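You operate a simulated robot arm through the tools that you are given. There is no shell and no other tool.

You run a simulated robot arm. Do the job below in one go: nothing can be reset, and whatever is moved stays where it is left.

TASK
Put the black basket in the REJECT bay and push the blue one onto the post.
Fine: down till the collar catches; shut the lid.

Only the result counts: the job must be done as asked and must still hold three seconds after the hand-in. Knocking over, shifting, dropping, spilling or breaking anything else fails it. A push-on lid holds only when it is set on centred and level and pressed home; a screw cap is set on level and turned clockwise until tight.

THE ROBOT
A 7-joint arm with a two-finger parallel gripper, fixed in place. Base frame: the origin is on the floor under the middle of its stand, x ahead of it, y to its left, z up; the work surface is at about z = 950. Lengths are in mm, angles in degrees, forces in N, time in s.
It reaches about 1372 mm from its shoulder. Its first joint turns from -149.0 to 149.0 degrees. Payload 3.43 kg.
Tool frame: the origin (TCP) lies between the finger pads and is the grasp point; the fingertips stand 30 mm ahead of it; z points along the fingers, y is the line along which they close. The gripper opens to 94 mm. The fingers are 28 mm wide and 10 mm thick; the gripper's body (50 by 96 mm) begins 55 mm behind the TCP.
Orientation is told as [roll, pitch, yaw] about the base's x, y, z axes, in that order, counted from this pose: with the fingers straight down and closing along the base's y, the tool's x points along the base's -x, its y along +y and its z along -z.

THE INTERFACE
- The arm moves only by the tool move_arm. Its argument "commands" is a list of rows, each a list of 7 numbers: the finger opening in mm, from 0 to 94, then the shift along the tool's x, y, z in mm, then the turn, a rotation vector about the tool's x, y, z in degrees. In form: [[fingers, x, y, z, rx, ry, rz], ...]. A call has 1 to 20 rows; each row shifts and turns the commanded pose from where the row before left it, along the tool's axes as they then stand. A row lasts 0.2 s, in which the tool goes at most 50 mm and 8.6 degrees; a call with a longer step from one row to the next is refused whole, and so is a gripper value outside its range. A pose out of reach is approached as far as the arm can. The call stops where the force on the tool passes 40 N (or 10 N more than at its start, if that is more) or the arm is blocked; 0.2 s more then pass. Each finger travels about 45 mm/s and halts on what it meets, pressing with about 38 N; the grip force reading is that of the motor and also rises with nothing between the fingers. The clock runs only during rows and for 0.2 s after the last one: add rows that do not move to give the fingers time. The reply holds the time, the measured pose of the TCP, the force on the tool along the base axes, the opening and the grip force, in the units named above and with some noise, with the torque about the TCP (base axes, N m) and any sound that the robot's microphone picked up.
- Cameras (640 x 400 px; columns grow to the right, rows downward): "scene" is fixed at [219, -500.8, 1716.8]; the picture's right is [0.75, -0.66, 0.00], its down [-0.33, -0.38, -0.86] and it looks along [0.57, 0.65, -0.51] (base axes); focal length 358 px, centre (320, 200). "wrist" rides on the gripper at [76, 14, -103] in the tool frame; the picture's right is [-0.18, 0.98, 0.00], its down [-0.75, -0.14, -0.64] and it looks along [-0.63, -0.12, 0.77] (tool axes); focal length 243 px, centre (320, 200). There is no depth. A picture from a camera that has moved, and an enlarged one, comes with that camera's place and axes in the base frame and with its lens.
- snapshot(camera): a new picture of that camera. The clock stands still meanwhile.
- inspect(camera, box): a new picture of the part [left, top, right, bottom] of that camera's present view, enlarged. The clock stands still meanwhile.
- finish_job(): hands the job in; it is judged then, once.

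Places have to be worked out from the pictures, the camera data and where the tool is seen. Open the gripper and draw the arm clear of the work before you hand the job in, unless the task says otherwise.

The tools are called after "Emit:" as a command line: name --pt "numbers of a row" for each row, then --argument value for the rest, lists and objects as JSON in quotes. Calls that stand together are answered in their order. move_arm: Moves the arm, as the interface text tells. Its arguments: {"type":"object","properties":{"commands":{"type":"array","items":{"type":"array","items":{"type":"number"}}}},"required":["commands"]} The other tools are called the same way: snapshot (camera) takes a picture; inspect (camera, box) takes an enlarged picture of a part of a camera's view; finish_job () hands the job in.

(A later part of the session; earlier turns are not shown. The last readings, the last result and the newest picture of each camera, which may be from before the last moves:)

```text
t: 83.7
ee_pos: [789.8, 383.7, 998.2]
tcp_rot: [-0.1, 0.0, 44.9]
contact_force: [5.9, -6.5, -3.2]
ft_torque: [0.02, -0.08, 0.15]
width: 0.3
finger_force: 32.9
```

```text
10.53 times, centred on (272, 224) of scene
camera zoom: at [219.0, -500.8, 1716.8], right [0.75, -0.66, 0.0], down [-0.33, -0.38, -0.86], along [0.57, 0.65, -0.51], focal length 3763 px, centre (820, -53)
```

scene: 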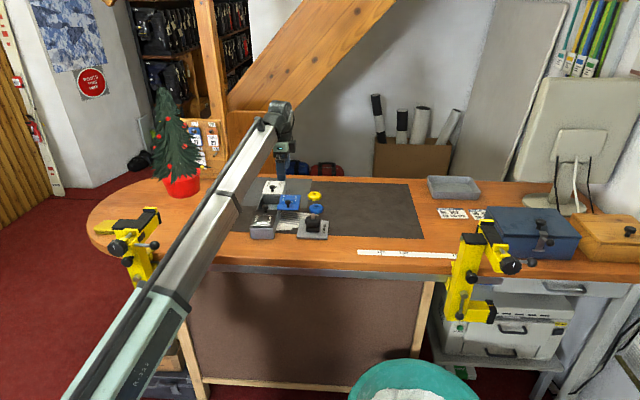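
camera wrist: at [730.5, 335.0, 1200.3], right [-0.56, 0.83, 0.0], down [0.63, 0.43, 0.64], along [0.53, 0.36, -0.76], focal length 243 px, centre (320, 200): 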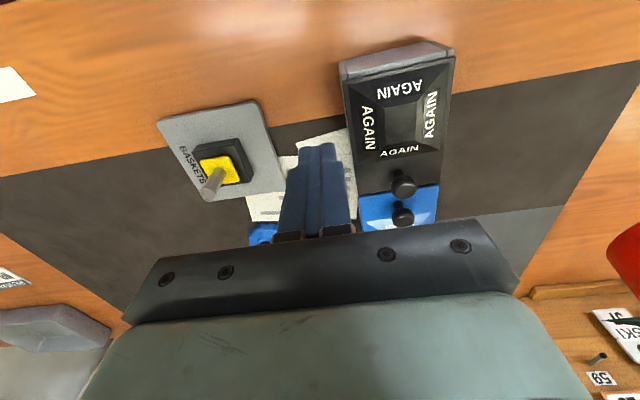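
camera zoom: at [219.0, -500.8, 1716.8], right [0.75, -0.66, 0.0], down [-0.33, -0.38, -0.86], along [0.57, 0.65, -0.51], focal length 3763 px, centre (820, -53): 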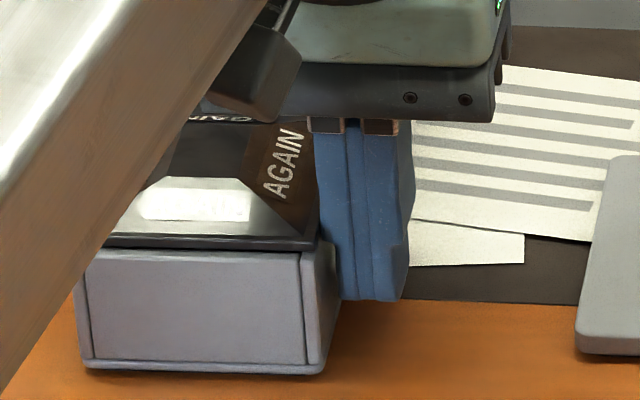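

The fingers touch the wall (9 N). I push 5 mm in small steps and check.

Emit:
move_arm --pt "0 0 1.5 0 0 0 0" --pt "0 0 1.5 0 0 0 0" --pt "0 0 1.5 0 0 0 0" --pt "0 0 0 0 0 0 0"

Emit:
inspect --camera "scene" --box '[245, 205, 300, 243]'

```text
t: 84.7
ee_pos: [786.3, 386.6, 998.6]
tcp_rot: [-0.2, -0.1, 45.1]
contact_force: [8.4, -13.0, 6.3]
ft_torque: [-0.02, 0.13, 0.24]
width: 0.1
finger_force: 32.8
```

```text
10.53 times, centred on (272, 224) of scene
camera zoom: at [219.0, -500.8, 1716.8], right [0.75, -0.66, 0.0], down [-0.33, -0.38, -0.86], along [0.57, 0.65, -0.51], focal length 3763 px, centre (820, -53)
```

zoom: 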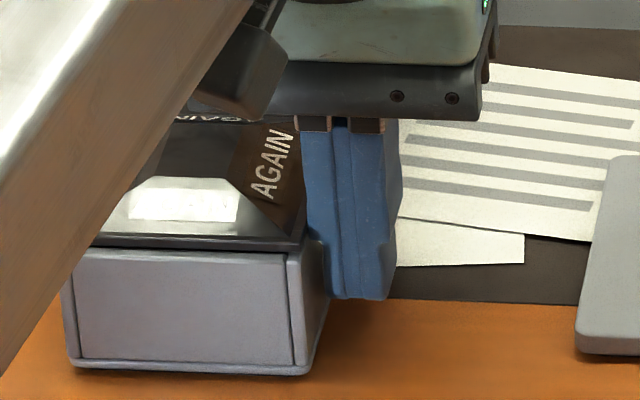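

The near end is back at its original picture position. I back away and rise, then re-check the box.

Emit:
move_arm --pt "0 0 -5 0 0 0 0" --pt "0 0 -8 0 0 0 0" --pt "0 0 0 -30 0 0 0" --pt "0 0 0 -40 0 0 0" --pt "0 0 0 -40 0 0 0" --pt "40 0 0 -20 0 0 0" --pt "60 0 0 0 0 0 0"

Emit:
snapshot --camera "wrist"

Emit:
inspect --camera "scene" --box '[240, 175, 340, 245]'

```text
t: 86.3
ee_pos: [795.0, 376.3, 1129.5]
tcp_rot: [-0.1, -0.1, 45.0]
contact_force: [-0.1, 0.2, 0.0]
ft_torque: [-0.03, 0.01, 0.02]
width: 49.1
finger_force: 0.2
```

```text
taken
camera wrist: at [730.4, 333.0, 1230.3], right [-0.56, 0.83, 0.0], down [0.63, 0.43, 0.64], along [0.53, 0.36, -0.77], focal length 243 px, centre (320, 200)
```

wrist: 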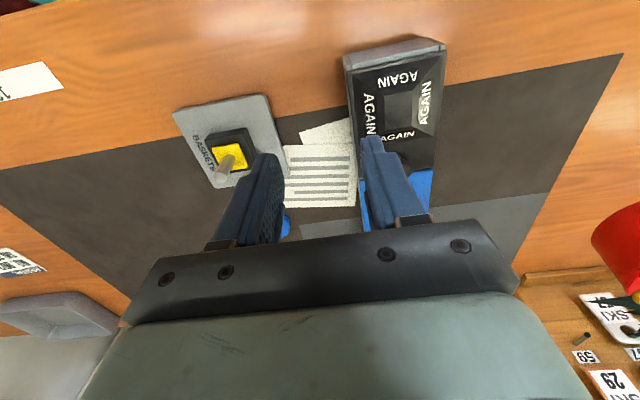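

```text
5.71 times, centred on (290, 210) of scene
camera zoom: at [219.0, -500.8, 1716.8], right [0.75, -0.66, 0.0], down [-0.33, -0.38, -0.86], along [0.57, 0.65, -0.51], focal length 2043 px, centre (491, 143)
```

zoom: 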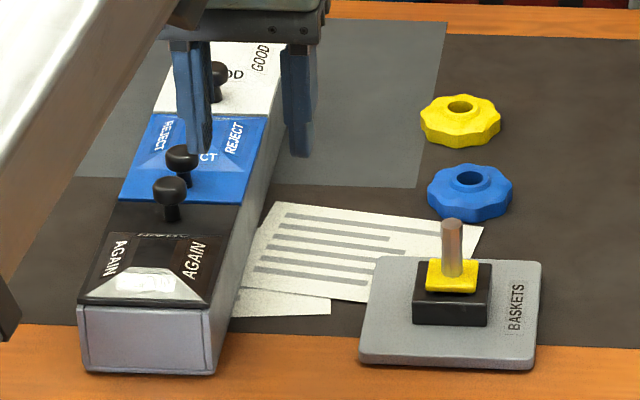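

The box is back in place to within a millimetre or two, with the lid shut. Now the blue basket, at about (1006, 427) on the mat: I move above it, keeping the fingers closing along v, where there are no neighbours.

Emit:
move_arm --pt "70 -36.9 -22.7 0 0 0 0" --pt "80 -36.9 -22.7 0 0 0 0" --pt "80 -36.9 -22.7 0 0 0 0" --pt "80 -36.9 -22.7 0 0 0 0" --pt "80 -36.9 -22.7 0 0 0 0" --pt "80 0 0 20 0 0 0" --pt "80 0 0 0 0 0 0"

Emit:
snapshot --camera "wrist"

Emit:
inspect --camera "wrist" --box '[220, 20, 420, 180]'

```text
t: 87.9
ee_pos: [1004.8, 428.7, 1108.8]
tcp_rot: [-0.1, -0.1, 44.9]
contact_force: [-0.3, -0.7, -0.5]
ft_torque: [0.0, 0.0, 0.03]
width: 80.0
finger_force: 0.0
```

```text
taken
camera wrist: at [941.2, 385.5, 1209.9], right [-0.56, 0.83, 0.0], down [0.63, 0.43, 0.64], along [0.53, 0.36, -0.77], focal length 243 px, centre (320, 200)
```

wrist: 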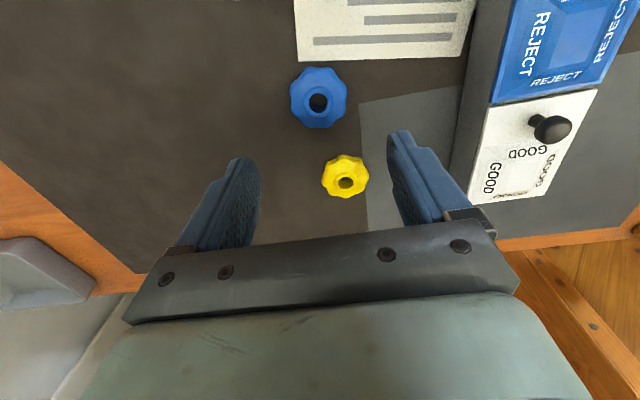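

```text
2.50 times, centred on (320, 100) of wrist
camera zoom: at [941.2, 385.5, 1209.9], right [-0.56, 0.83, 0.0], down [0.63, 0.43, 0.64], along [0.53, 0.36, -0.77], focal length 606 px, centre (320, 450)
```

zoom: 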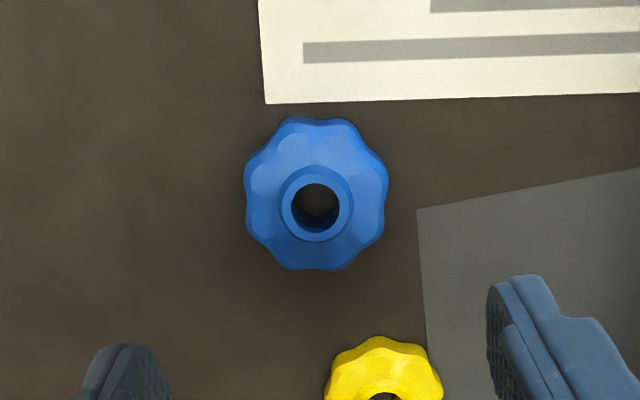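

The blue basket's centre measures (1006.5, 428.3). I trim 1–2 mm and descend with the fingers open around it, pausing to check.

Emit:
move_arm --pt "80 -0.9 -1.5 40 0 0 0" --pt "80 0 0 40 0 0 0" --pt "80 0 0 25 0 0 0" --pt "80 0 0 0 0 0 0"

Emit:
inspect --camera "wrist" --box '[210, 60, 430, 220]'

Emit:
inspect --camera "scene" --box '[280, 160, 360, 230]'

```text
t: 88.9
ee_pos: [1006.8, 432.5, 1004.2]
tcp_rot: [-0.1, -0.1, 44.9]
contact_force: [-1.3, 0.3, -0.3]
ft_torque: [-0.03, 0.02, 0.03]
width: 80.0
finger_force: 0.0
```

```text
2.50 times, centred on (320, 140) of wrist
camera zoom: at [942.5, 389.2, 1105.6], right [-0.56, 0.83, 0.0], down [0.63, 0.43, 0.64], along [0.53, 0.36, -0.76], focal length 606 px, centre (320, 350)
```

zoom: 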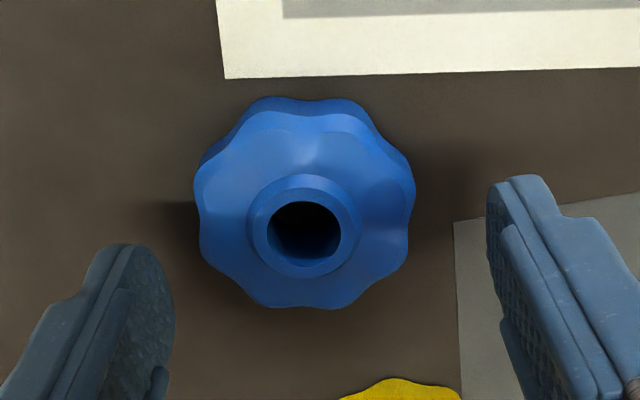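

```text
5.71 times, centred on (320, 195) of scene
camera zoom: at [219.0, -500.8, 1716.8], right [0.75, -0.66, 0.0], down [-0.33, -0.38, -0.86], along [0.57, 0.65, -0.51], focal length 2043 px, centre (320, 229)
```

zoom: 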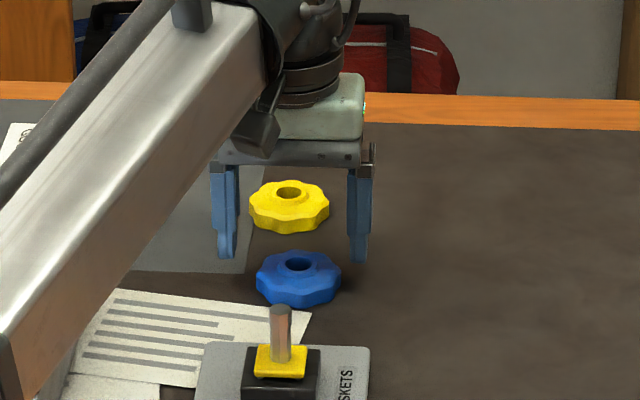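

The basket sits about 4 mm to one side of the hand's axis; I correct that, then go down to TCP 984 and close.

Emit:
move_arm --pt "80 1.5 -4 0 0 0 0" --pt "80 0 0 12 0 0 0" --pt "80 0 0 7 0 0 0" --pt "80 0 0 0 0 0 0"

Emit:
inspect --camera "wrist" --box '[210, 60, 430, 220]'

```text
t: 89.9
ee_pos: [1006.5, 426.1, 984.4]
tcp_rot: [-0.1, -0.1, 45.0]
contact_force: [0.6, 0.3, 0.4]
ft_torque: [0.02, 0.03, -0.04]
width: 80.0
finger_force: 0.0
```

```text
2.50 times, centred on (320, 140) of wrist
camera zoom: at [944.2, 383.0, 1085.7], right [-0.56, 0.83, 0.0], down [0.63, 0.43, 0.64], along [0.53, 0.36, -0.77], focal length 606 px, centre (320, 350)
```

zoom: 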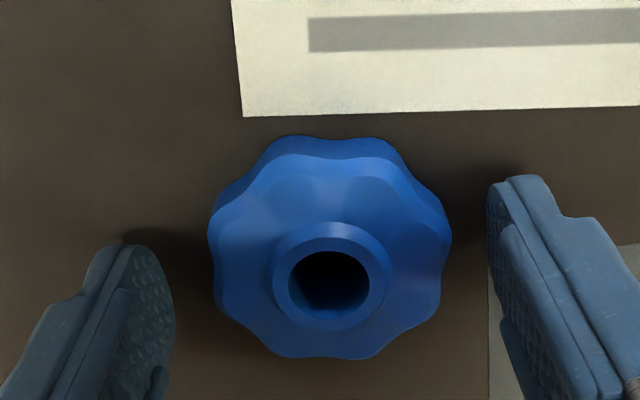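

Now it's well centred between the fingers (2 mm off fore-and-aft, which I trim). I close on the rim.

Emit:
move_arm --pt "80 2 0.5 0 0 0 0" --pt "66 0 0 0 0 0 0" --pt "50 0 0 0 0 0 0" --pt "40 0 0 0 0 0 0" --pt "40 0 0 0 0 0 0"

Emit:
inspect --camera "wrist" --box '[210, 60, 430, 220]'

```text
t: 91.1
ee_pos: [1005.4, 424.2, 984.7]
tcp_rot: [0.0, -0.1, 45.0]
contact_force: [-0.6, 0.2, 0.8]
ft_torque: [0.01, 0.01, -0.01]
width: 58.1
finger_force: 38.2
```

```text
2.50 times, centred on (320, 140) of wrist
camera zoom: at [942.4, 382.0, 1086.2], right [-0.56, 0.83, 0.0], down [0.63, 0.43, 0.64], along [0.53, 0.36, -0.77], focal length 606 px, centre (320, 350)
```

zoom: 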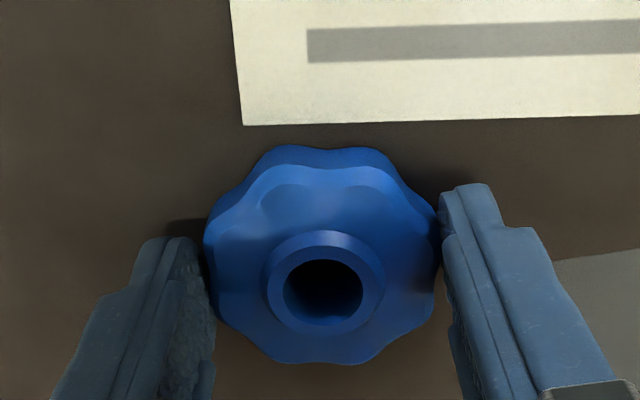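

The blue basket is gripped with its hole right on the hand's axis. I lift it clear of everything.

Emit:
move_arm --pt "40 0 0 -10 0 0 0" --pt "40 0 0 -25 0 0 0" --pt "40 0 0 -40 0 0 0" --pt "40 0 0 -40 0 0 0" --pt "40 0 0 0 0 0 0" --pt "40 0 0 0 0 0 0"

Emit:
snapshot --camera "wrist"

```text
t: 92.5
ee_pos: [1007.1, 426.0, 1101.9]
tcp_rot: [0.0, 0.0, 45.0]
contact_force: [0.1, -0.3, -0.6]
ft_torque: [0.03, 0.03, 0.0]
width: 57.6
finger_force: 38.5
```

```text
taken
camera wrist: at [942.5, 381.5, 1203.3], right [-0.56, 0.83, 0.0], down [0.63, 0.43, 0.64], along [0.53, 0.36, -0.77], focal length 243 px, centre (320, 200)
```

wrist: 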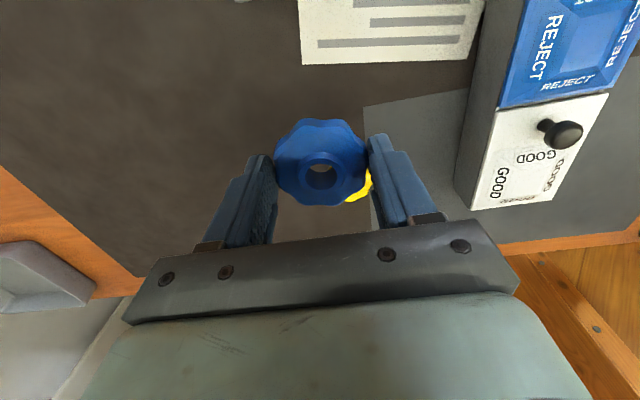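

I bring the basket toward the post, stopping about 35 mm short so the pin is visible in the wrist picture for an exact relative measurement.

Emit:
move_arm --pt "40 34.8 0.3 5 0 0 0" --pt "40 34.8 0.3 10 0 0 0" --pt "40 34.8 0.3 10 0 0 0" --pt "40 0 0 0 0 0 0" --pt "40 0 0 0 0 0 0" --pt "40 0 0 0 0 0 0"

Emit:
snapshot --camera "wrist"

Emit:
inspect --camera "wrist" --box '[220, 30, 420, 190]'

Emit:
inspect --camera "scene" --box '[280, 170, 360, 243]'

```text
t: 93.9
ee_pos: [933.2, 347.9, 1074.9]
tcp_rot: [-0.1, -0.2, 44.9]
contact_force: [-0.7, -0.1, -0.7]
ft_torque: [-0.02, 0.04, -0.01]
width: 57.5
finger_force: 37.7
```

```text
taken
camera wrist: at [869.0, 305.2, 1175.9], right [-0.56, 0.83, 0.0], down [0.63, 0.43, 0.64], along [0.53, 0.36, -0.77], focal length 243 px, centre (320, 200)
```

wrist: 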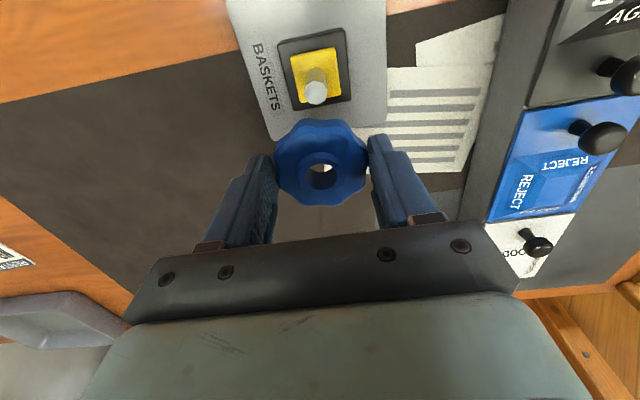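

```text
2.50 times, centred on (320, 110) of wrist
camera zoom: at [869.0, 305.2, 1175.9], right [-0.56, 0.83, 0.0], down [0.63, 0.43, 0.64], along [0.53, 0.36, -0.77], focal length 606 px, centre (320, 425)
```

zoom: 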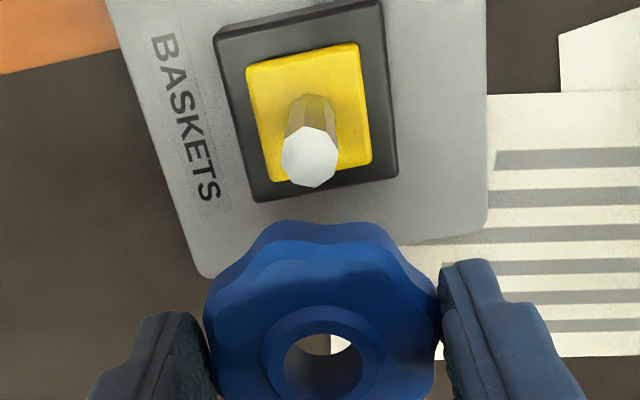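

```text
5.48 times, centred on (320, 206) of scene
camera zoom: at [219.0, -500.8, 1716.8], right [0.75, -0.66, 0.0], down [-0.33, -0.38, -0.86], along [0.57, 0.65, -0.51], focal length 1959 px, centre (320, 164)
```

zoom: 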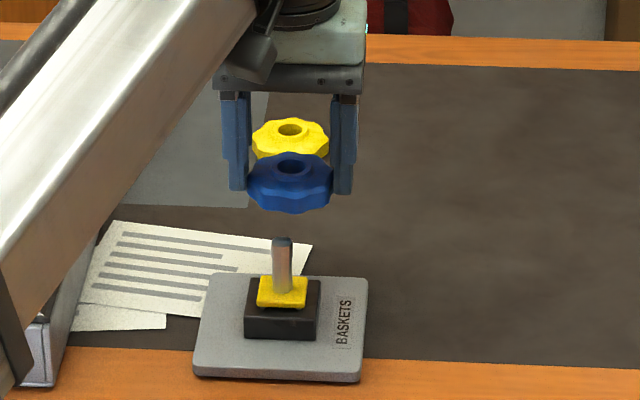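

Relative measurement: the pin tip is 31.8 mm ahead and 3.1 mm sideways of the hand's axis, and the basket's hole sits about 1.5 mm behind the axis; the scene view agrees. I move so the hole is over the pin and check.

Emit:
move_arm --pt "40 16.7 1.6 0 0 0 0" --pt "40 16.7 1.6 0 0 0 0" --pt "40 0 0 0 0 0 0" --pt "40 0 0 0 0 0 0" --pt "40 0 0 0 0 0 0"

Emit:
inspect --camera "wrist" --box '[220, 30, 420, 190]'

Emit:
inspect --camera "scene" --box '[290, 185, 345, 243]'

```text
t: 95.1
ee_pos: [907.0, 328.4, 1075.9]
tcp_rot: [-0.1, -0.2, 45.0]
contact_force: [0.4, -0.3, -1.1]
ft_torque: [0.04, 0.01, 0.01]
width: 57.4
finger_force: 38.5
```

```text
2.50 times, centred on (320, 110) of wrist
camera zoom: at [842.5, 285.4, 1176.7], right [-0.56, 0.83, 0.0], down [0.63, 0.43, 0.64], along [0.53, 0.36, -0.77], focal length 606 px, centre (320, 425)
```

zoom: 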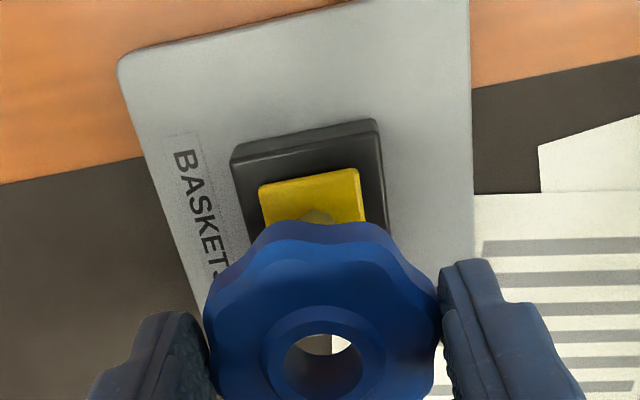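

```text
6.90 times, centred on (318, 214) of scene
camera zoom: at [219.0, -500.8, 1716.8], right [0.75, -0.66, 0.0], down [-0.33, -0.38, -0.86], along [0.57, 0.65, -0.51], focal length 2465 px, centre (337, 103)
```

zoom: 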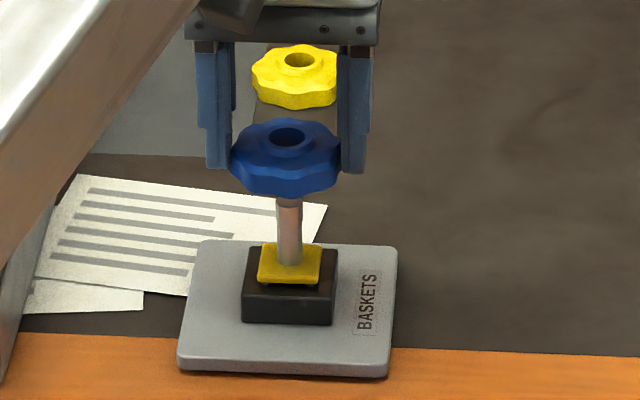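

Both views show the hole aligned over the pin to within about a millimetre. I lower to just above the tip, then in small steps onto it, watching the force.

Emit:
move_arm --pt "40 0 0 8 0 0 0" --pt "40 0 0 6 0 0 0" --pt "40 0 0 0 0 0 0" --pt "40 0 0 0 0 0 0"

Emit:
inspect --camera "scene" --box '[290, 185, 345, 243]'

Emit:
inspect --camera "wrist" --box '[220, 30, 420, 190]'

```text
t: 96.1
ee_pos: [906.3, 327.2, 1061.2]
tcp_rot: [-0.1, -0.1, 45.0]
contact_force: [-0.2, 0.4, 0.1]
ft_torque: [-0.01, -0.02, 0.02]
width: 57.3
finger_force: 37.9
```

```text
6.90 times, centred on (318, 214) of scene
camera zoom: at [219.0, -500.8, 1716.8], right [0.75, -0.66, 0.0], down [-0.33, -0.38, -0.86], along [0.57, 0.65, -0.51], focal length 2465 px, centre (337, 103)
```

zoom: 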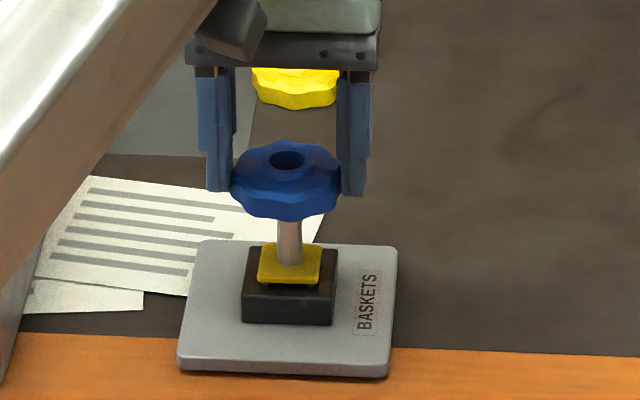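

```text
2.50 times, centred on (320, 110) of wrist
camera zoom: at [842.2, 285.1, 1162.8], right [-0.56, 0.83, 0.0], down [0.63, 0.43, 0.64], along [0.53, 0.36, -0.77], focal length 606 px, centre (320, 425)
```

zoom: 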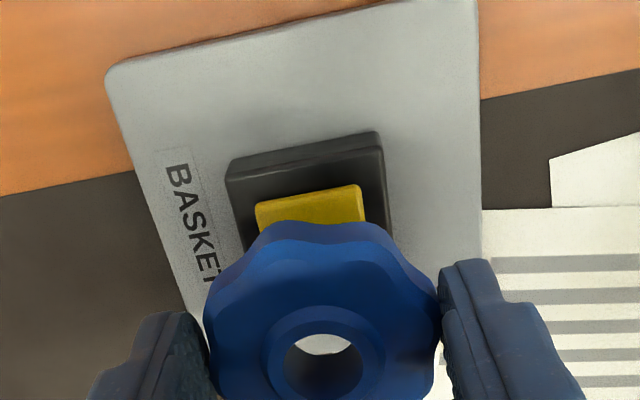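

Still aligned in both views with no force. I go on down in 2 mm steps over the pin tip.

Emit:
move_arm --pt "40 0 0 2 0 0 0" --pt "40 0 0 2 0 0 0" --pt "40 0 0 2 0 0 0" --pt "40 0 0 2 0 0 0" --pt "40 0 0 0 0 0 0"

Emit:
inspect --camera "scene" --box '[290, 185, 345, 243]'

Emit:
inspect --camera "wrist" --box '[220, 30, 420, 190]'

```text
t: 97.3
ee_pos: [905.8, 328.3, 1055.3]
tcp_rot: [-0.1, -0.3, 45.1]
contact_force: [-0.8, 5.4, 28.3]
ft_torque: [-0.03, 0.12, -0.03]
width: 57.7
finger_force: 38.0
```

```text
6.90 times, centred on (318, 214) of scene
camera zoom: at [219.0, -500.8, 1716.8], right [0.75, -0.66, 0.0], down [-0.33, -0.38, -0.86], along [0.57, 0.65, -0.51], focal length 2465 px, centre (337, 103)
```

zoom: 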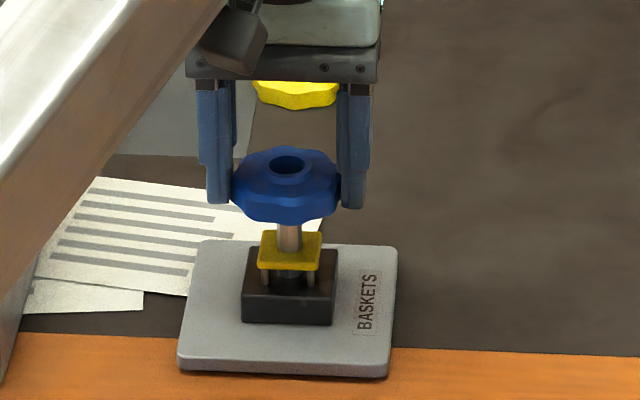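

```text
2.50 times, centred on (320, 110) of wrist
camera zoom: at [842.1, 285.0, 1155.4], right [-0.57, 0.82, 0.0], down [0.63, 0.43, 0.65], along [0.53, 0.36, -0.76], focal length 606 px, centre (320, 425)
```

zoom: 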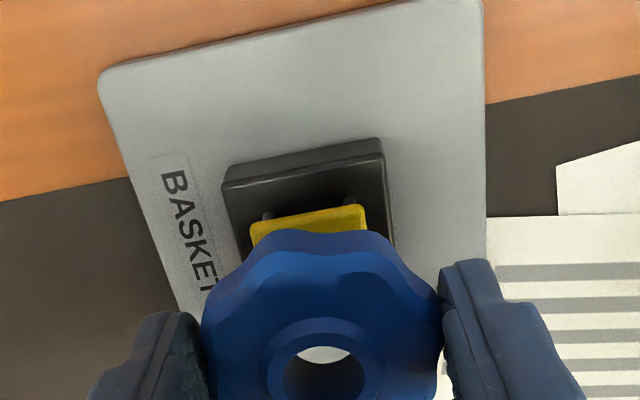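

Force rose to 28 N and the yellow collar now stands higher on visible legs. I look closely before doing anything else.

Emit:
inspect --camera "scene" --box '[302, 205, 337, 240]'

Emit:
inspect --camera "wrist" --box '[270, 70, 390, 180]'

```text
11.43 times, centred on (320, 222) of scene
camera zoom: at [219.0, -500.8, 1716.8], right [0.75, -0.66, 0.0], down [-0.33, -0.38, -0.86], along [0.57, 0.65, -0.51], focal length 4086 px, centre (326, -57)
```

zoom: 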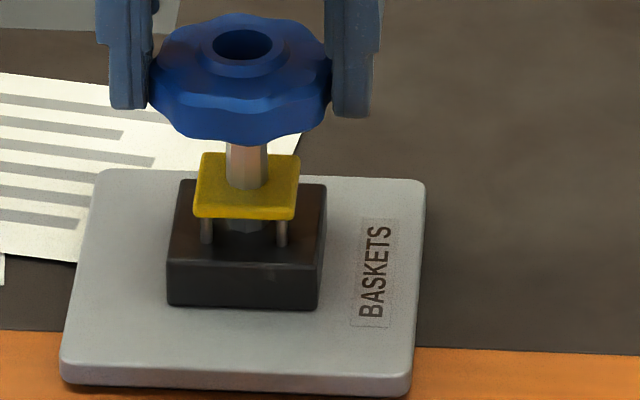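

```text
3.64 times, centred on (330, 125) of wrist
camera zoom: at [842.1, 285.0, 1155.4], right [-0.57, 0.82, 0.0], down [0.63, 0.43, 0.65], along [0.53, 0.36, -0.76], focal length 882 px, centre (284, 473)
```

zoom: 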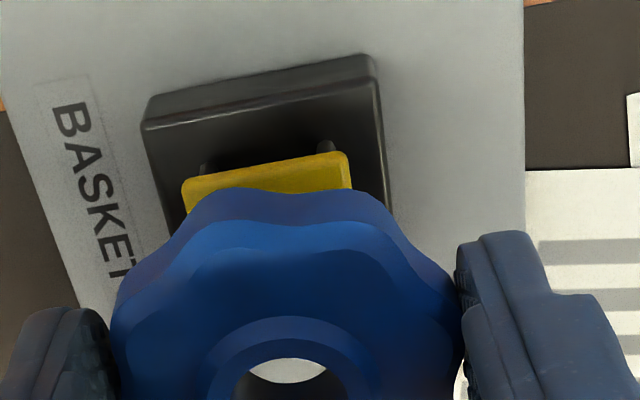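

The collar has sprung up about 7 mm, so it appears to be a sprung plate which must later be pressed down until it latches; and the basket seems to be resting on the pin tip rather than over it. I raise 8 mm and look again.

Emit:
move_arm --pt "40 0 0 -4 0 0 0" --pt "40 0 0 -4 0 0 0" --pt "40 0 0 0 0 0 0" --pt "40 0 0 0 0 0 0"

Emit:
inspect --camera "scene" --box '[295, 190, 345, 243]'

Emit:
inspect --camera "wrist" --box '[220, 30, 420, 190]'

```text
t: 98.3
ee_pos: [906.7, 328.2, 1060.5]
tcp_rot: [-0.1, -0.1, 45.0]
contact_force: [0.5, 0.8, -1.4]
ft_torque: [-0.02, -0.01, 0.01]
width: 57.5
finger_force: 38.1
```

```text
7.55 times, centred on (320, 216) of scene
camera zoom: at [219.0, -500.8, 1716.8], right [0.75, -0.66, 0.0], down [-0.33, -0.38, -0.86], along [0.57, 0.65, -0.51], focal length 2698 px, centre (320, 76)
```

zoom: 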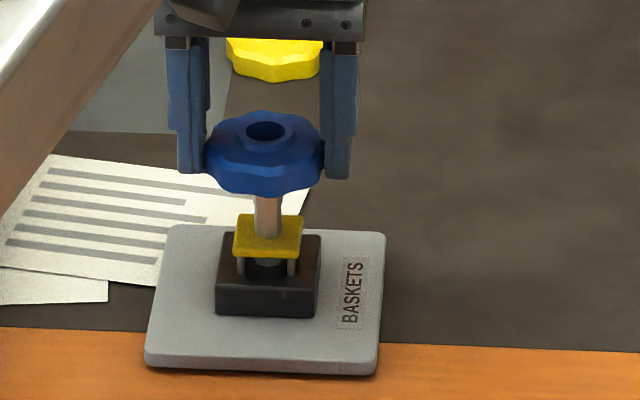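

```text
2.50 times, centred on (320, 110) of wrist
camera zoom: at [842.8, 285.5, 1161.6], right [-0.56, 0.83, 0.0], down [0.63, 0.43, 0.64], along [0.53, 0.36, -0.77], focal length 606 px, centre (320, 425)
```

zoom: 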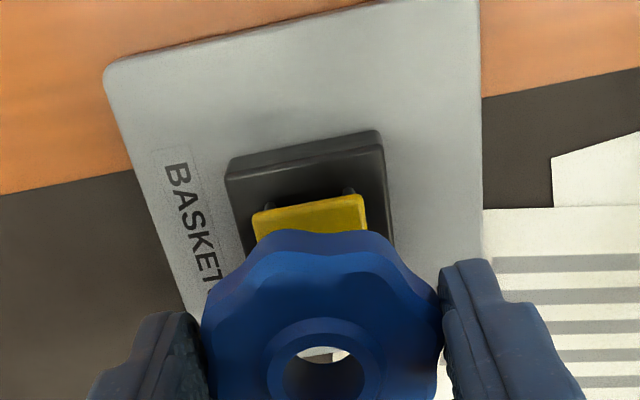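

The basket slipped up about 2–3 mm in the grip, so it did land on the tip. To measure the misfit along the box direction precisely I raise, turn the hand a quarter turn about the pin, and view hole and pin from the other side.

Emit:
move_arm --pt "40 0 0 -18 0 0 0" --pt "40 0 -33 0 0 0 0" --pt "40 0 0 0 0 0 7.5" --pt "40 0 0 0 0 0 7.5" --pt "40 0 0 0 0 0 7.5" --pt "40 0 0 0 0 0 7.5" --pt "40 0 0 0 0 0 7.5" --pt "40 0 0 0 0 0 7.5" --pt "40 0 0 0 0 0 7.5" --pt "40 0 0 0 0 0 7.5" --pt "40 0 0 0 0 0 7.5" --pt "40 0 0 0 0 0 7.5" --pt "40 0 0 0 0 0 7.5" --pt "40 0 0 0 0 0 7.5" --pt "40 0 0 0 0 0 0" --pt "40 0 0 0 0 0 0" --pt "40 0 0 0 0 0 0"

Emit:
snapshot --camera "wrist"

Emit:
inspect --camera "wrist" --box '[220, 30, 420, 190]'

Emit:
inspect --camera "scene" --box '[295, 190, 345, 243]'

```text
t: 101.9
ee_pos: [929.9, 305.7, 1078.1]
tcp_rot: [0.1, -0.1, -45.0]
contact_force: [-0.5, 0.0, -1.3]
ft_torque: [0.02, 0.02, -0.03]
width: 57.5
finger_force: 38.2
```

```text
taken
camera wrist: at [885.1, 370.7, 1180.2], right [0.83, 0.56, 0.0], down [0.43, -0.63, 0.64], along [0.36, -0.53, -0.77], focal length 243 px, centre (320, 200)
```

wrist: 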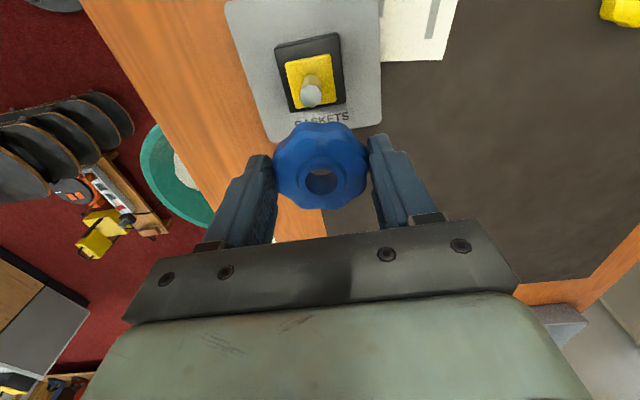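

```text
2.50 times, centred on (320, 110) of wrist
camera zoom: at [885.1, 370.7, 1180.2], right [0.83, 0.56, 0.0], down [0.43, -0.63, 0.64], along [0.36, -0.53, -0.77], focal length 606 px, centre (320, 425)
```

zoom: 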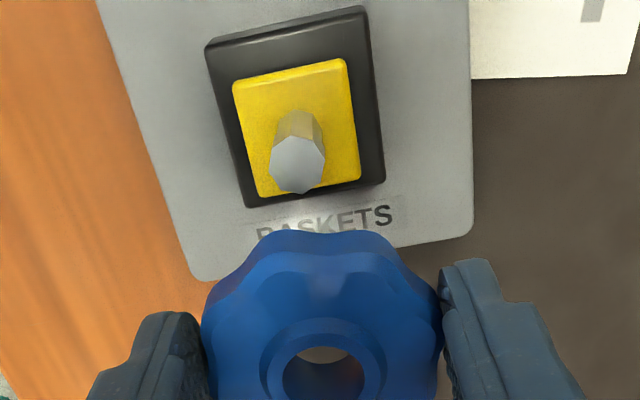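

```text
7.55 times, centred on (320, 216) of scene
camera zoom: at [219.0, -500.8, 1716.8], right [0.75, -0.66, 0.0], down [-0.33, -0.38, -0.86], along [0.57, 0.65, -0.51], focal length 2698 px, centre (320, 76)
```

zoom: 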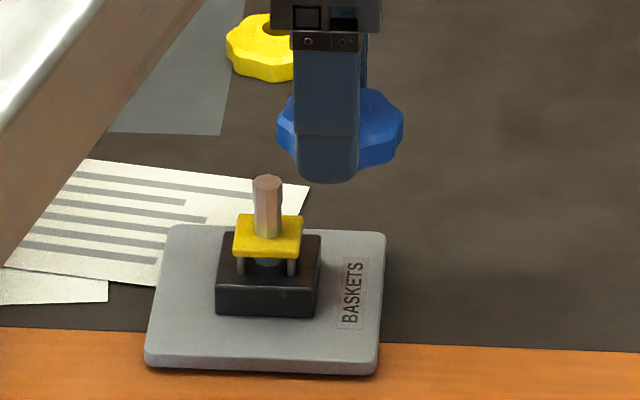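

From this side: the pin is 30.3 mm ahead and 0.25 mm aside of the hand's axis, the hole about 0.5 mm to the other side — so earlier the hole was about 2 mm too far along the box direction. I now move the hole over the pin in this orientation; the scene view will verify the other axis.

Emit:
move_arm --pt "40 16 -0.4 0 0 0 0" --pt "40 16 -0.4 0 0 0 0" --pt "40 0 0 0 0 0 0" --pt "40 0 0 0 0 0 0" --pt "40 0 0 0 0 0 0"

Emit:
inspect --camera "scene" --box '[295, 190, 345, 243]'

Emit:
inspect --camera "wrist" --box '[220, 30, 420, 190]'

```text
t: 103.1
ee_pos: [908.6, 327.9, 1077.9]
tcp_rot: [0.1, -0.1, -45.0]
contact_force: [0.2, -0.2, -0.5]
ft_torque: [0.03, 0.02, 0.03]
width: 57.4
finger_force: 37.5
```

```text
7.55 times, centred on (320, 216) of scene
camera zoom: at [219.0, -500.8, 1716.8], right [0.75, -0.66, 0.0], down [-0.33, -0.38, -0.86], along [0.57, 0.65, -0.51], focal length 2698 px, centre (320, 76)
```

zoom: 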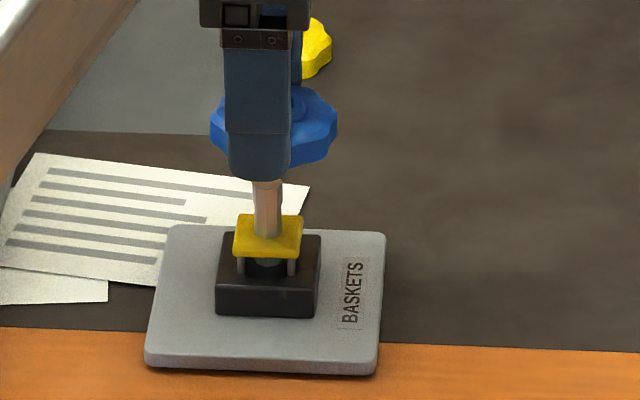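

```text
2.50 times, centred on (320, 110) of wrist
camera zoom: at [863.2, 392.8, 1180.0], right [0.83, 0.56, 0.0], down [0.43, -0.63, 0.64], along [0.36, -0.53, -0.77], focal length 606 px, centre (320, 425)
```

zoom: 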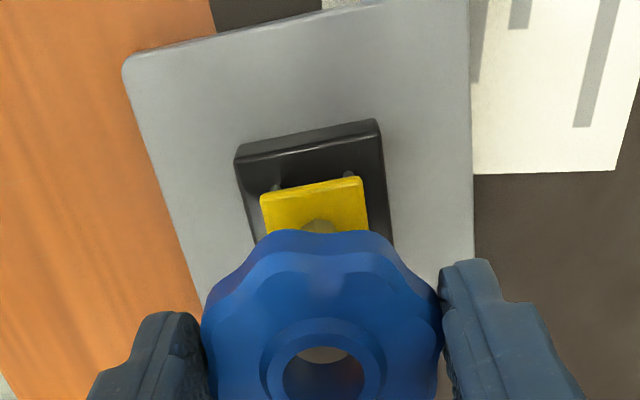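

Emit:
inspect --camera "scene" --box '[300, 192, 330, 222]'

Emit:
inspect --camera "wrist" --box '[270, 110, 380, 220]'

```text
13.33 times, centred on (315, 207) of scene
camera zoom: at [219.0, -500.8, 1716.8], right [0.75, -0.66, 0.0], down [-0.33, -0.38, -0.86], along [0.57, 0.65, -0.51], focal length 4766 px, centre (387, 107)
```

zoom: 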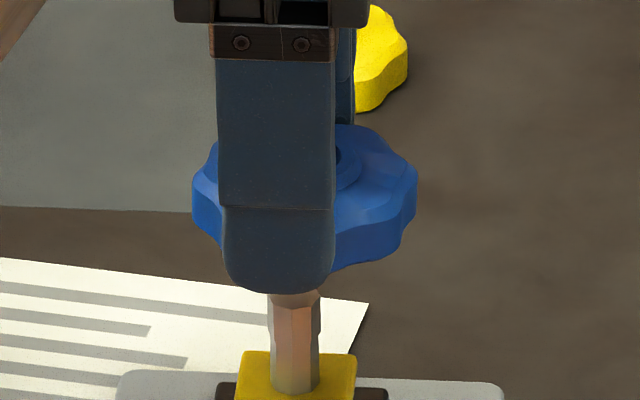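

```text
3.64 times, centred on (325, 165) of wrist
camera zoom: at [863.2, 392.8, 1180.0], right [0.83, 0.56, 0.0], down [0.43, -0.63, 0.64], along [0.36, -0.53, -0.77], focal length 882 px, centre (302, 327)
```

zoom: 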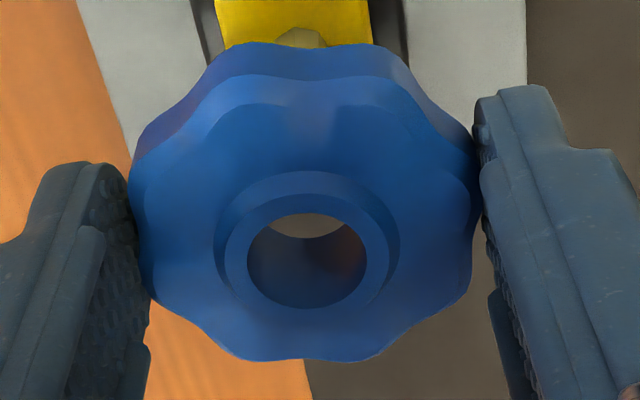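

The closer scene view shows the hole about 3 mm to the right of the pin (the basket sits about 5 mm off the finger centre). I correct by 3.2 mm and check again.

Emit:
move_arm --pt "40 3.2 -0.5 0 0 0 0" --pt "40 0 0 0 0 0 0" --pt "40 0 0 0 0 0 0"

Emit:
inspect --camera "scene" --box '[300, 192, 330, 222]'

Emit:
inspect --camera "wrist" --box '[270, 110, 380, 220]'

```text
t: 103.9
ee_pos: [905.2, 329.8, 1078.6]
tcp_rot: [0.2, -0.1, -45.0]
contact_force: [-0.3, 0.8, 0.3]
ft_torque: [-0.01, -0.01, 0.05]
width: 57.8
finger_force: 38.4
```

```text
13.33 times, centred on (315, 207) of scene
camera zoom: at [219.0, -500.8, 1716.8], right [0.75, -0.66, 0.0], down [-0.33, -0.38, -0.86], along [0.57, 0.65, -0.51], focal length 4766 px, centre (387, 107)
```

zoom: 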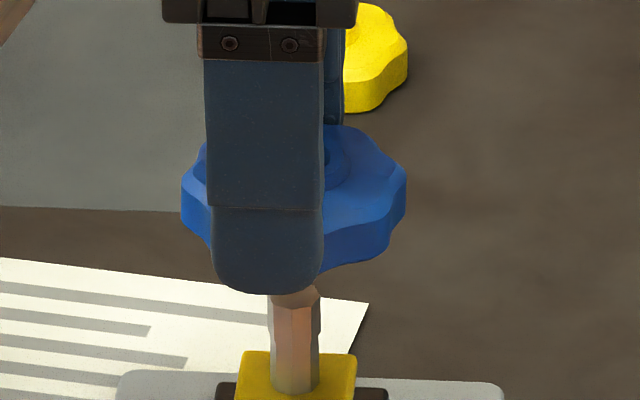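

```text
3.64 times, centred on (325, 165) of wrist
camera zoom: at [860.6, 394.4, 1180.2], right [0.83, 0.56, 0.0], down [0.43, -0.63, 0.64], along [0.36, -0.53, -0.77], focal length 882 px, centre (302, 327)
```

zoom: 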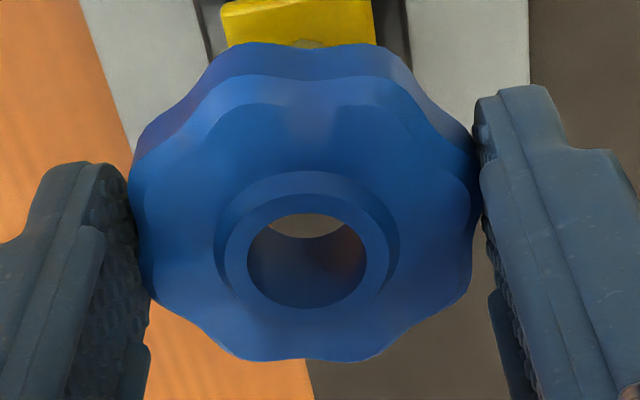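

Now hole and pin line up in both views (within about half a millimetre). I lower to just above the tip and then step down.

Emit:
move_arm --pt "40 0 0 8 0 0 0" --pt "40 0 0 7 0 0 0" --pt "40 0 0 0 0 0 0" --pt "40 0 0 0 0 0 0"

Emit:
inspect --camera "scene" --box '[300, 192, 330, 222]'

Emit:
inspect --camera "wrist" --box '[270, 80, 380, 190]'

```text
t: 104.9
ee_pos: [904.2, 329.4, 1064.1]
tcp_rot: [0.1, -0.1, -45.0]
contact_force: [0.4, 0.6, -0.3]
ft_torque: [0.02, 0.02, 0.02]
width: 57.3
finger_force: 37.7
```

```text
13.33 times, centred on (315, 207) of scene
camera zoom: at [219.0, -500.8, 1716.8], right [0.75, -0.66, 0.0], down [-0.33, -0.38, -0.86], along [0.57, 0.65, -0.51], focal length 4766 px, centre (387, 107)
```

zoom: 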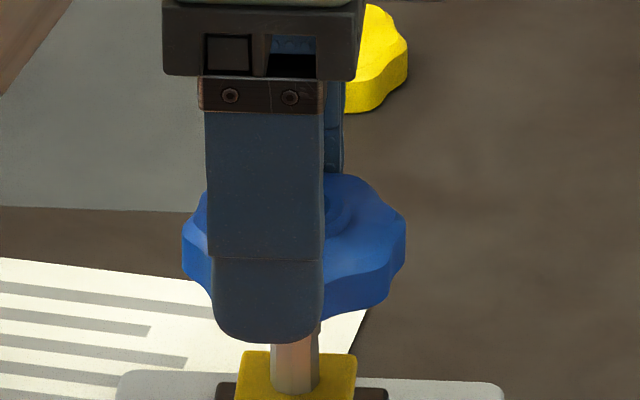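

```text
3.64 times, centred on (325, 135) of wrist
camera zoom: at [859.8, 393.5, 1165.8], right [0.83, 0.56, 0.0], down [0.43, -0.63, 0.64], along [0.36, -0.53, -0.77], focal length 882 px, centre (302, 436)
```

zoom: 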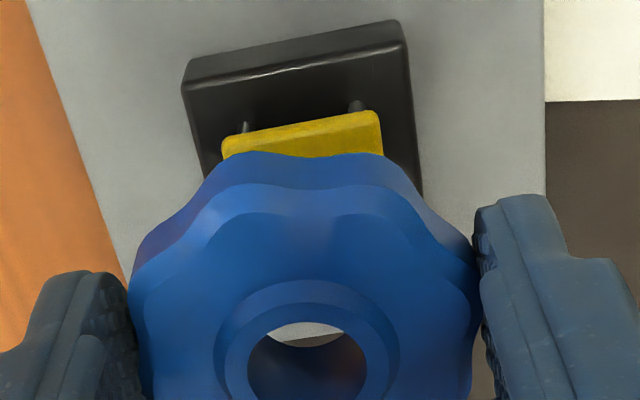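

Emit:
move_arm --pt "40 0 0 2 0 0 0" --pt "40 0 0 2 0 0 0" --pt "40 0 0 2 0 0 0" --pt "40 0 0 0 0 0 0"

Emit:
move_arm --pt "40 0 0 1.5 0 0 0" --pt "40 0 0 1.5 0 0 0" --pt "40 0 0 0 0 0 0"

Emit:
inspect --camera "scene" --box '[300, 195, 335, 230]'

Emit:
inspect --camera "wrist" --box '[270, 80, 380, 190]'

```text
t: 105.9
ee_pos: [904.1, 330.4, 1058.9]
tcp_rot: [0.1, 0.0, -44.9]
contact_force: [-0.1, -0.5, 0.4]
ft_torque: [-0.02, 0.02, 0.01]
width: 57.5
finger_force: 38.0
```

```text
t: 106.7
ee_pos: [903.2, 330.5, 1054.7]
tcp_rot: [0.0, -0.2, -45.0]
contact_force: [0.6, 0.0, -0.1]
ft_torque: [0.02, 0.02, 0.03]
width: 57.3
finger_force: 38.4
```

```text
11.43 times, centred on (318, 212) of scene
camera zoom: at [219.0, -500.8, 1716.8], right [0.75, -0.66, 0.0], down [-0.33, -0.38, -0.86], along [0.57, 0.65, -0.51], focal length 4086 px, centre (349, 57)
```

zoom: 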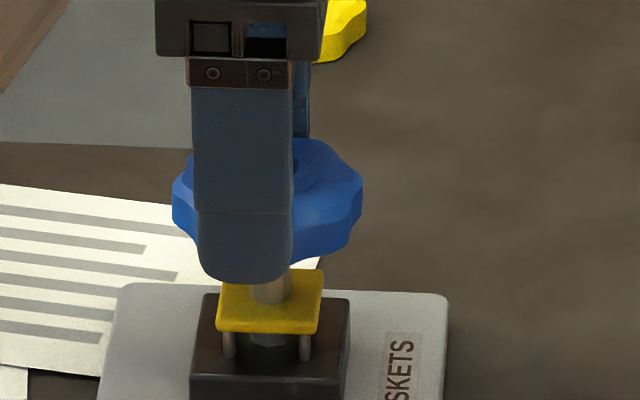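

```text
3.64 times, centred on (325, 135) of wrist
camera zoom: at [859.9, 394.6, 1156.5], right [0.83, 0.56, 0.0], down [0.43, -0.63, 0.64], along [0.36, -0.53, -0.77], focal length 882 px, centre (302, 436)
```

zoom: 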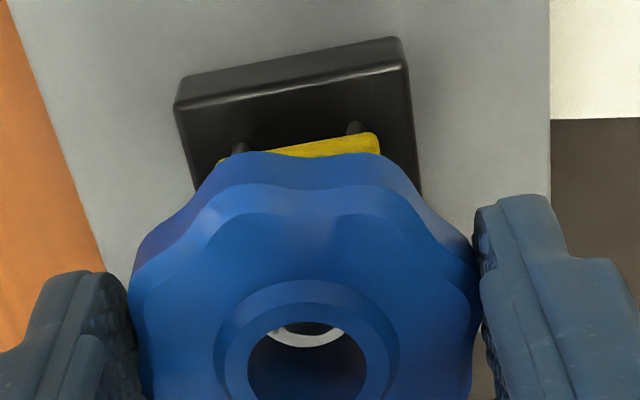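

No force with the basket bottom now below the tip height: it's over the pin. I continue down toward the collar.

Emit:
move_arm --pt "40 0 0 3 0 0 0" --pt "40 0 0 3 0 0 0" --pt "40 0 0 3 0 0 0" --pt "40 0 0 3 0 0 0" --pt "40 0 0 0 0 0 0"

Emit:
inspect --camera "scene" --box '[300, 195, 335, 240]'

Emit:
inspect --camera "wrist" --box '[270, 80, 380, 190]'

```text
t: 107.9
ee_pos: [904.3, 329.9, 1043.2]
tcp_rot: [0.1, -0.1, -44.9]
contact_force: [0.0, 1.0, 0.2]
ft_torque: [-0.01, 0.0, 0.03]
width: 57.8
finger_force: 37.7
```

```text
8.89 times, centred on (318, 218) of scene
camera zoom: at [219.0, -500.8, 1716.8], right [0.75, -0.66, 0.0], down [-0.33, -0.38, -0.86], along [0.57, 0.65, -0.51], focal length 3178 px, centre (342, 44)
```

zoom: 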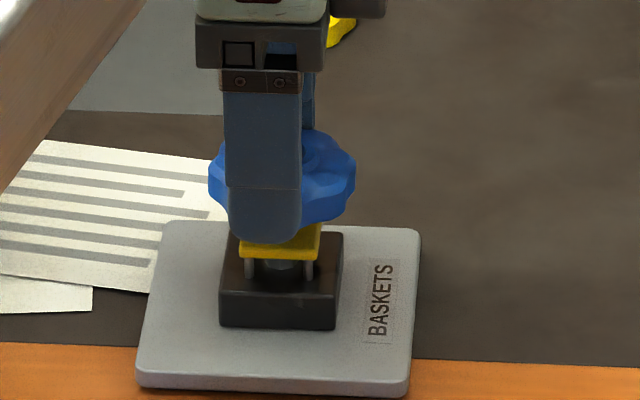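

```text
3.64 times, centred on (325, 135) of wrist
camera zoom: at [861.5, 394.8, 1145.0], right [0.83, 0.56, 0.0], down [0.43, -0.63, 0.64], along [0.36, -0.53, -0.77], focal length 882 px, centre (302, 436)
```

zoom: 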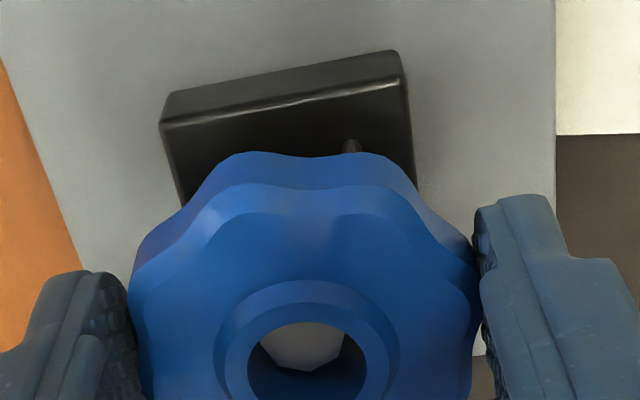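

The pin is visible inside the hole. I keep lowering until the basket meets the collar.

Emit:
move_arm --pt "40 0 0 3 0 0 0" --pt "40 0 0 3 0 0 0" --pt "40 0 0 3 0 0 0" --pt "40 0 0 0 0 0 0"

Emit:
move_arm --pt "40 0 0 2 0 0 0" --pt "40 0 0 2 0 0 0" --pt "40 0 0 0 0 0 0"

Emit:
inspect --camera "scene" --box '[300, 195, 335, 240]'

Emit:
inspect --camera "wrist" --box '[270, 80, 380, 190]'

```text
t: 108.9
ee_pos: [904.0, 329.4, 1034.4]
tcp_rot: [0.1, -0.1, -45.0]
contact_force: [-0.4, 0.1, -0.2]
ft_torque: [0.02, 0.0, 0.03]
width: 57.6
finger_force: 38.2
```

```text
t: 109.7
ee_pos: [905.1, 329.8, 1028.7]
tcp_rot: [0.2, -0.1, -45.0]
contact_force: [0.4, -0.1, -1.2]
ft_torque: [0.01, 0.02, 0.0]
width: 57.2
finger_force: 37.7
```

```text
8.89 times, centred on (318, 218) of scene
camera zoom: at [219.0, -500.8, 1716.8], right [0.75, -0.66, 0.0], down [-0.33, -0.38, -0.86], along [0.57, 0.65, -0.51], focal length 3178 px, centre (342, 44)
```

zoom: 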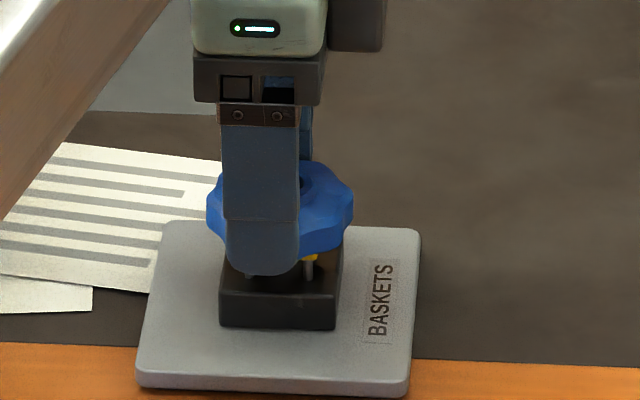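

```text
3.64 times, centred on (325, 135) of wrist
camera zoom: at [860.0, 394.8, 1130.6], right [0.83, 0.56, 0.0], down [0.43, -0.63, 0.64], along [0.36, -0.53, -0.77], focal length 882 px, centre (302, 436)
```

zoom: 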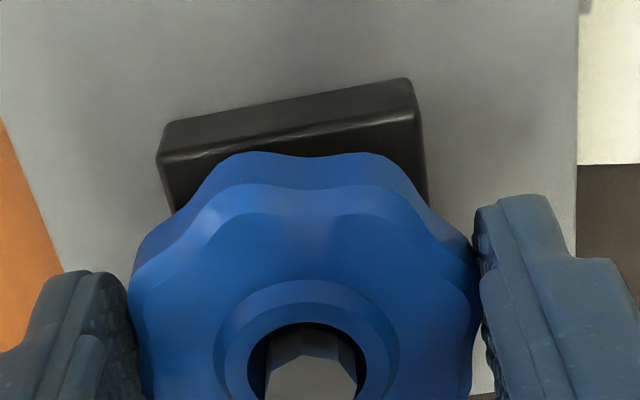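

The basket is just about on the collar, the pin nicely inside the hole. I press on in small steps, watching force and listening for the catch.

Emit:
move_arm --pt "40 0 0 1.5 0 0 0" --pt "40 0 0 1.5 0 0 0" --pt "40 0 0 0 0 0 0"

Emit:
move_arm --pt "40 0 0 1.5 0 0 0" --pt "40 0 0 1.5 0 0 0" --pt "40 0 0 0 0 0 0"

Emit:
inspect --camera "scene" --box '[300, 195, 335, 240]'

```text
t: 110.5
ee_pos: [905.1, 329.7, 1025.4]
tcp_rot: [0.1, -0.1, -45.1]
contact_force: [0.2, 0.4, 0.5]
ft_torque: [-0.04, -0.04, -0.04]
width: 57.6
finger_force: 37.9
```

```text
t: 111.3
ee_pos: [904.2, 329.9, 1021.6]
tcp_rot: [0.1, -0.2, -45.0]
contact_force: [0.3, -0.6, 1.9]
ft_torque: [-0.07, -0.04, 0.02]
width: 57.2
finger_force: 38.4
```

```text
8.89 times, centred on (318, 218) of scene
camera zoom: at [219.0, -500.8, 1716.8], right [0.75, -0.66, 0.0], down [-0.33, -0.38, -0.86], along [0.57, 0.65, -0.51], focal length 3178 px, centre (342, 44)
```

zoom: 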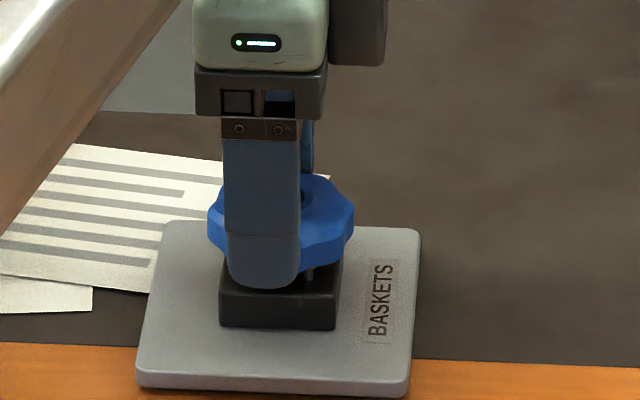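

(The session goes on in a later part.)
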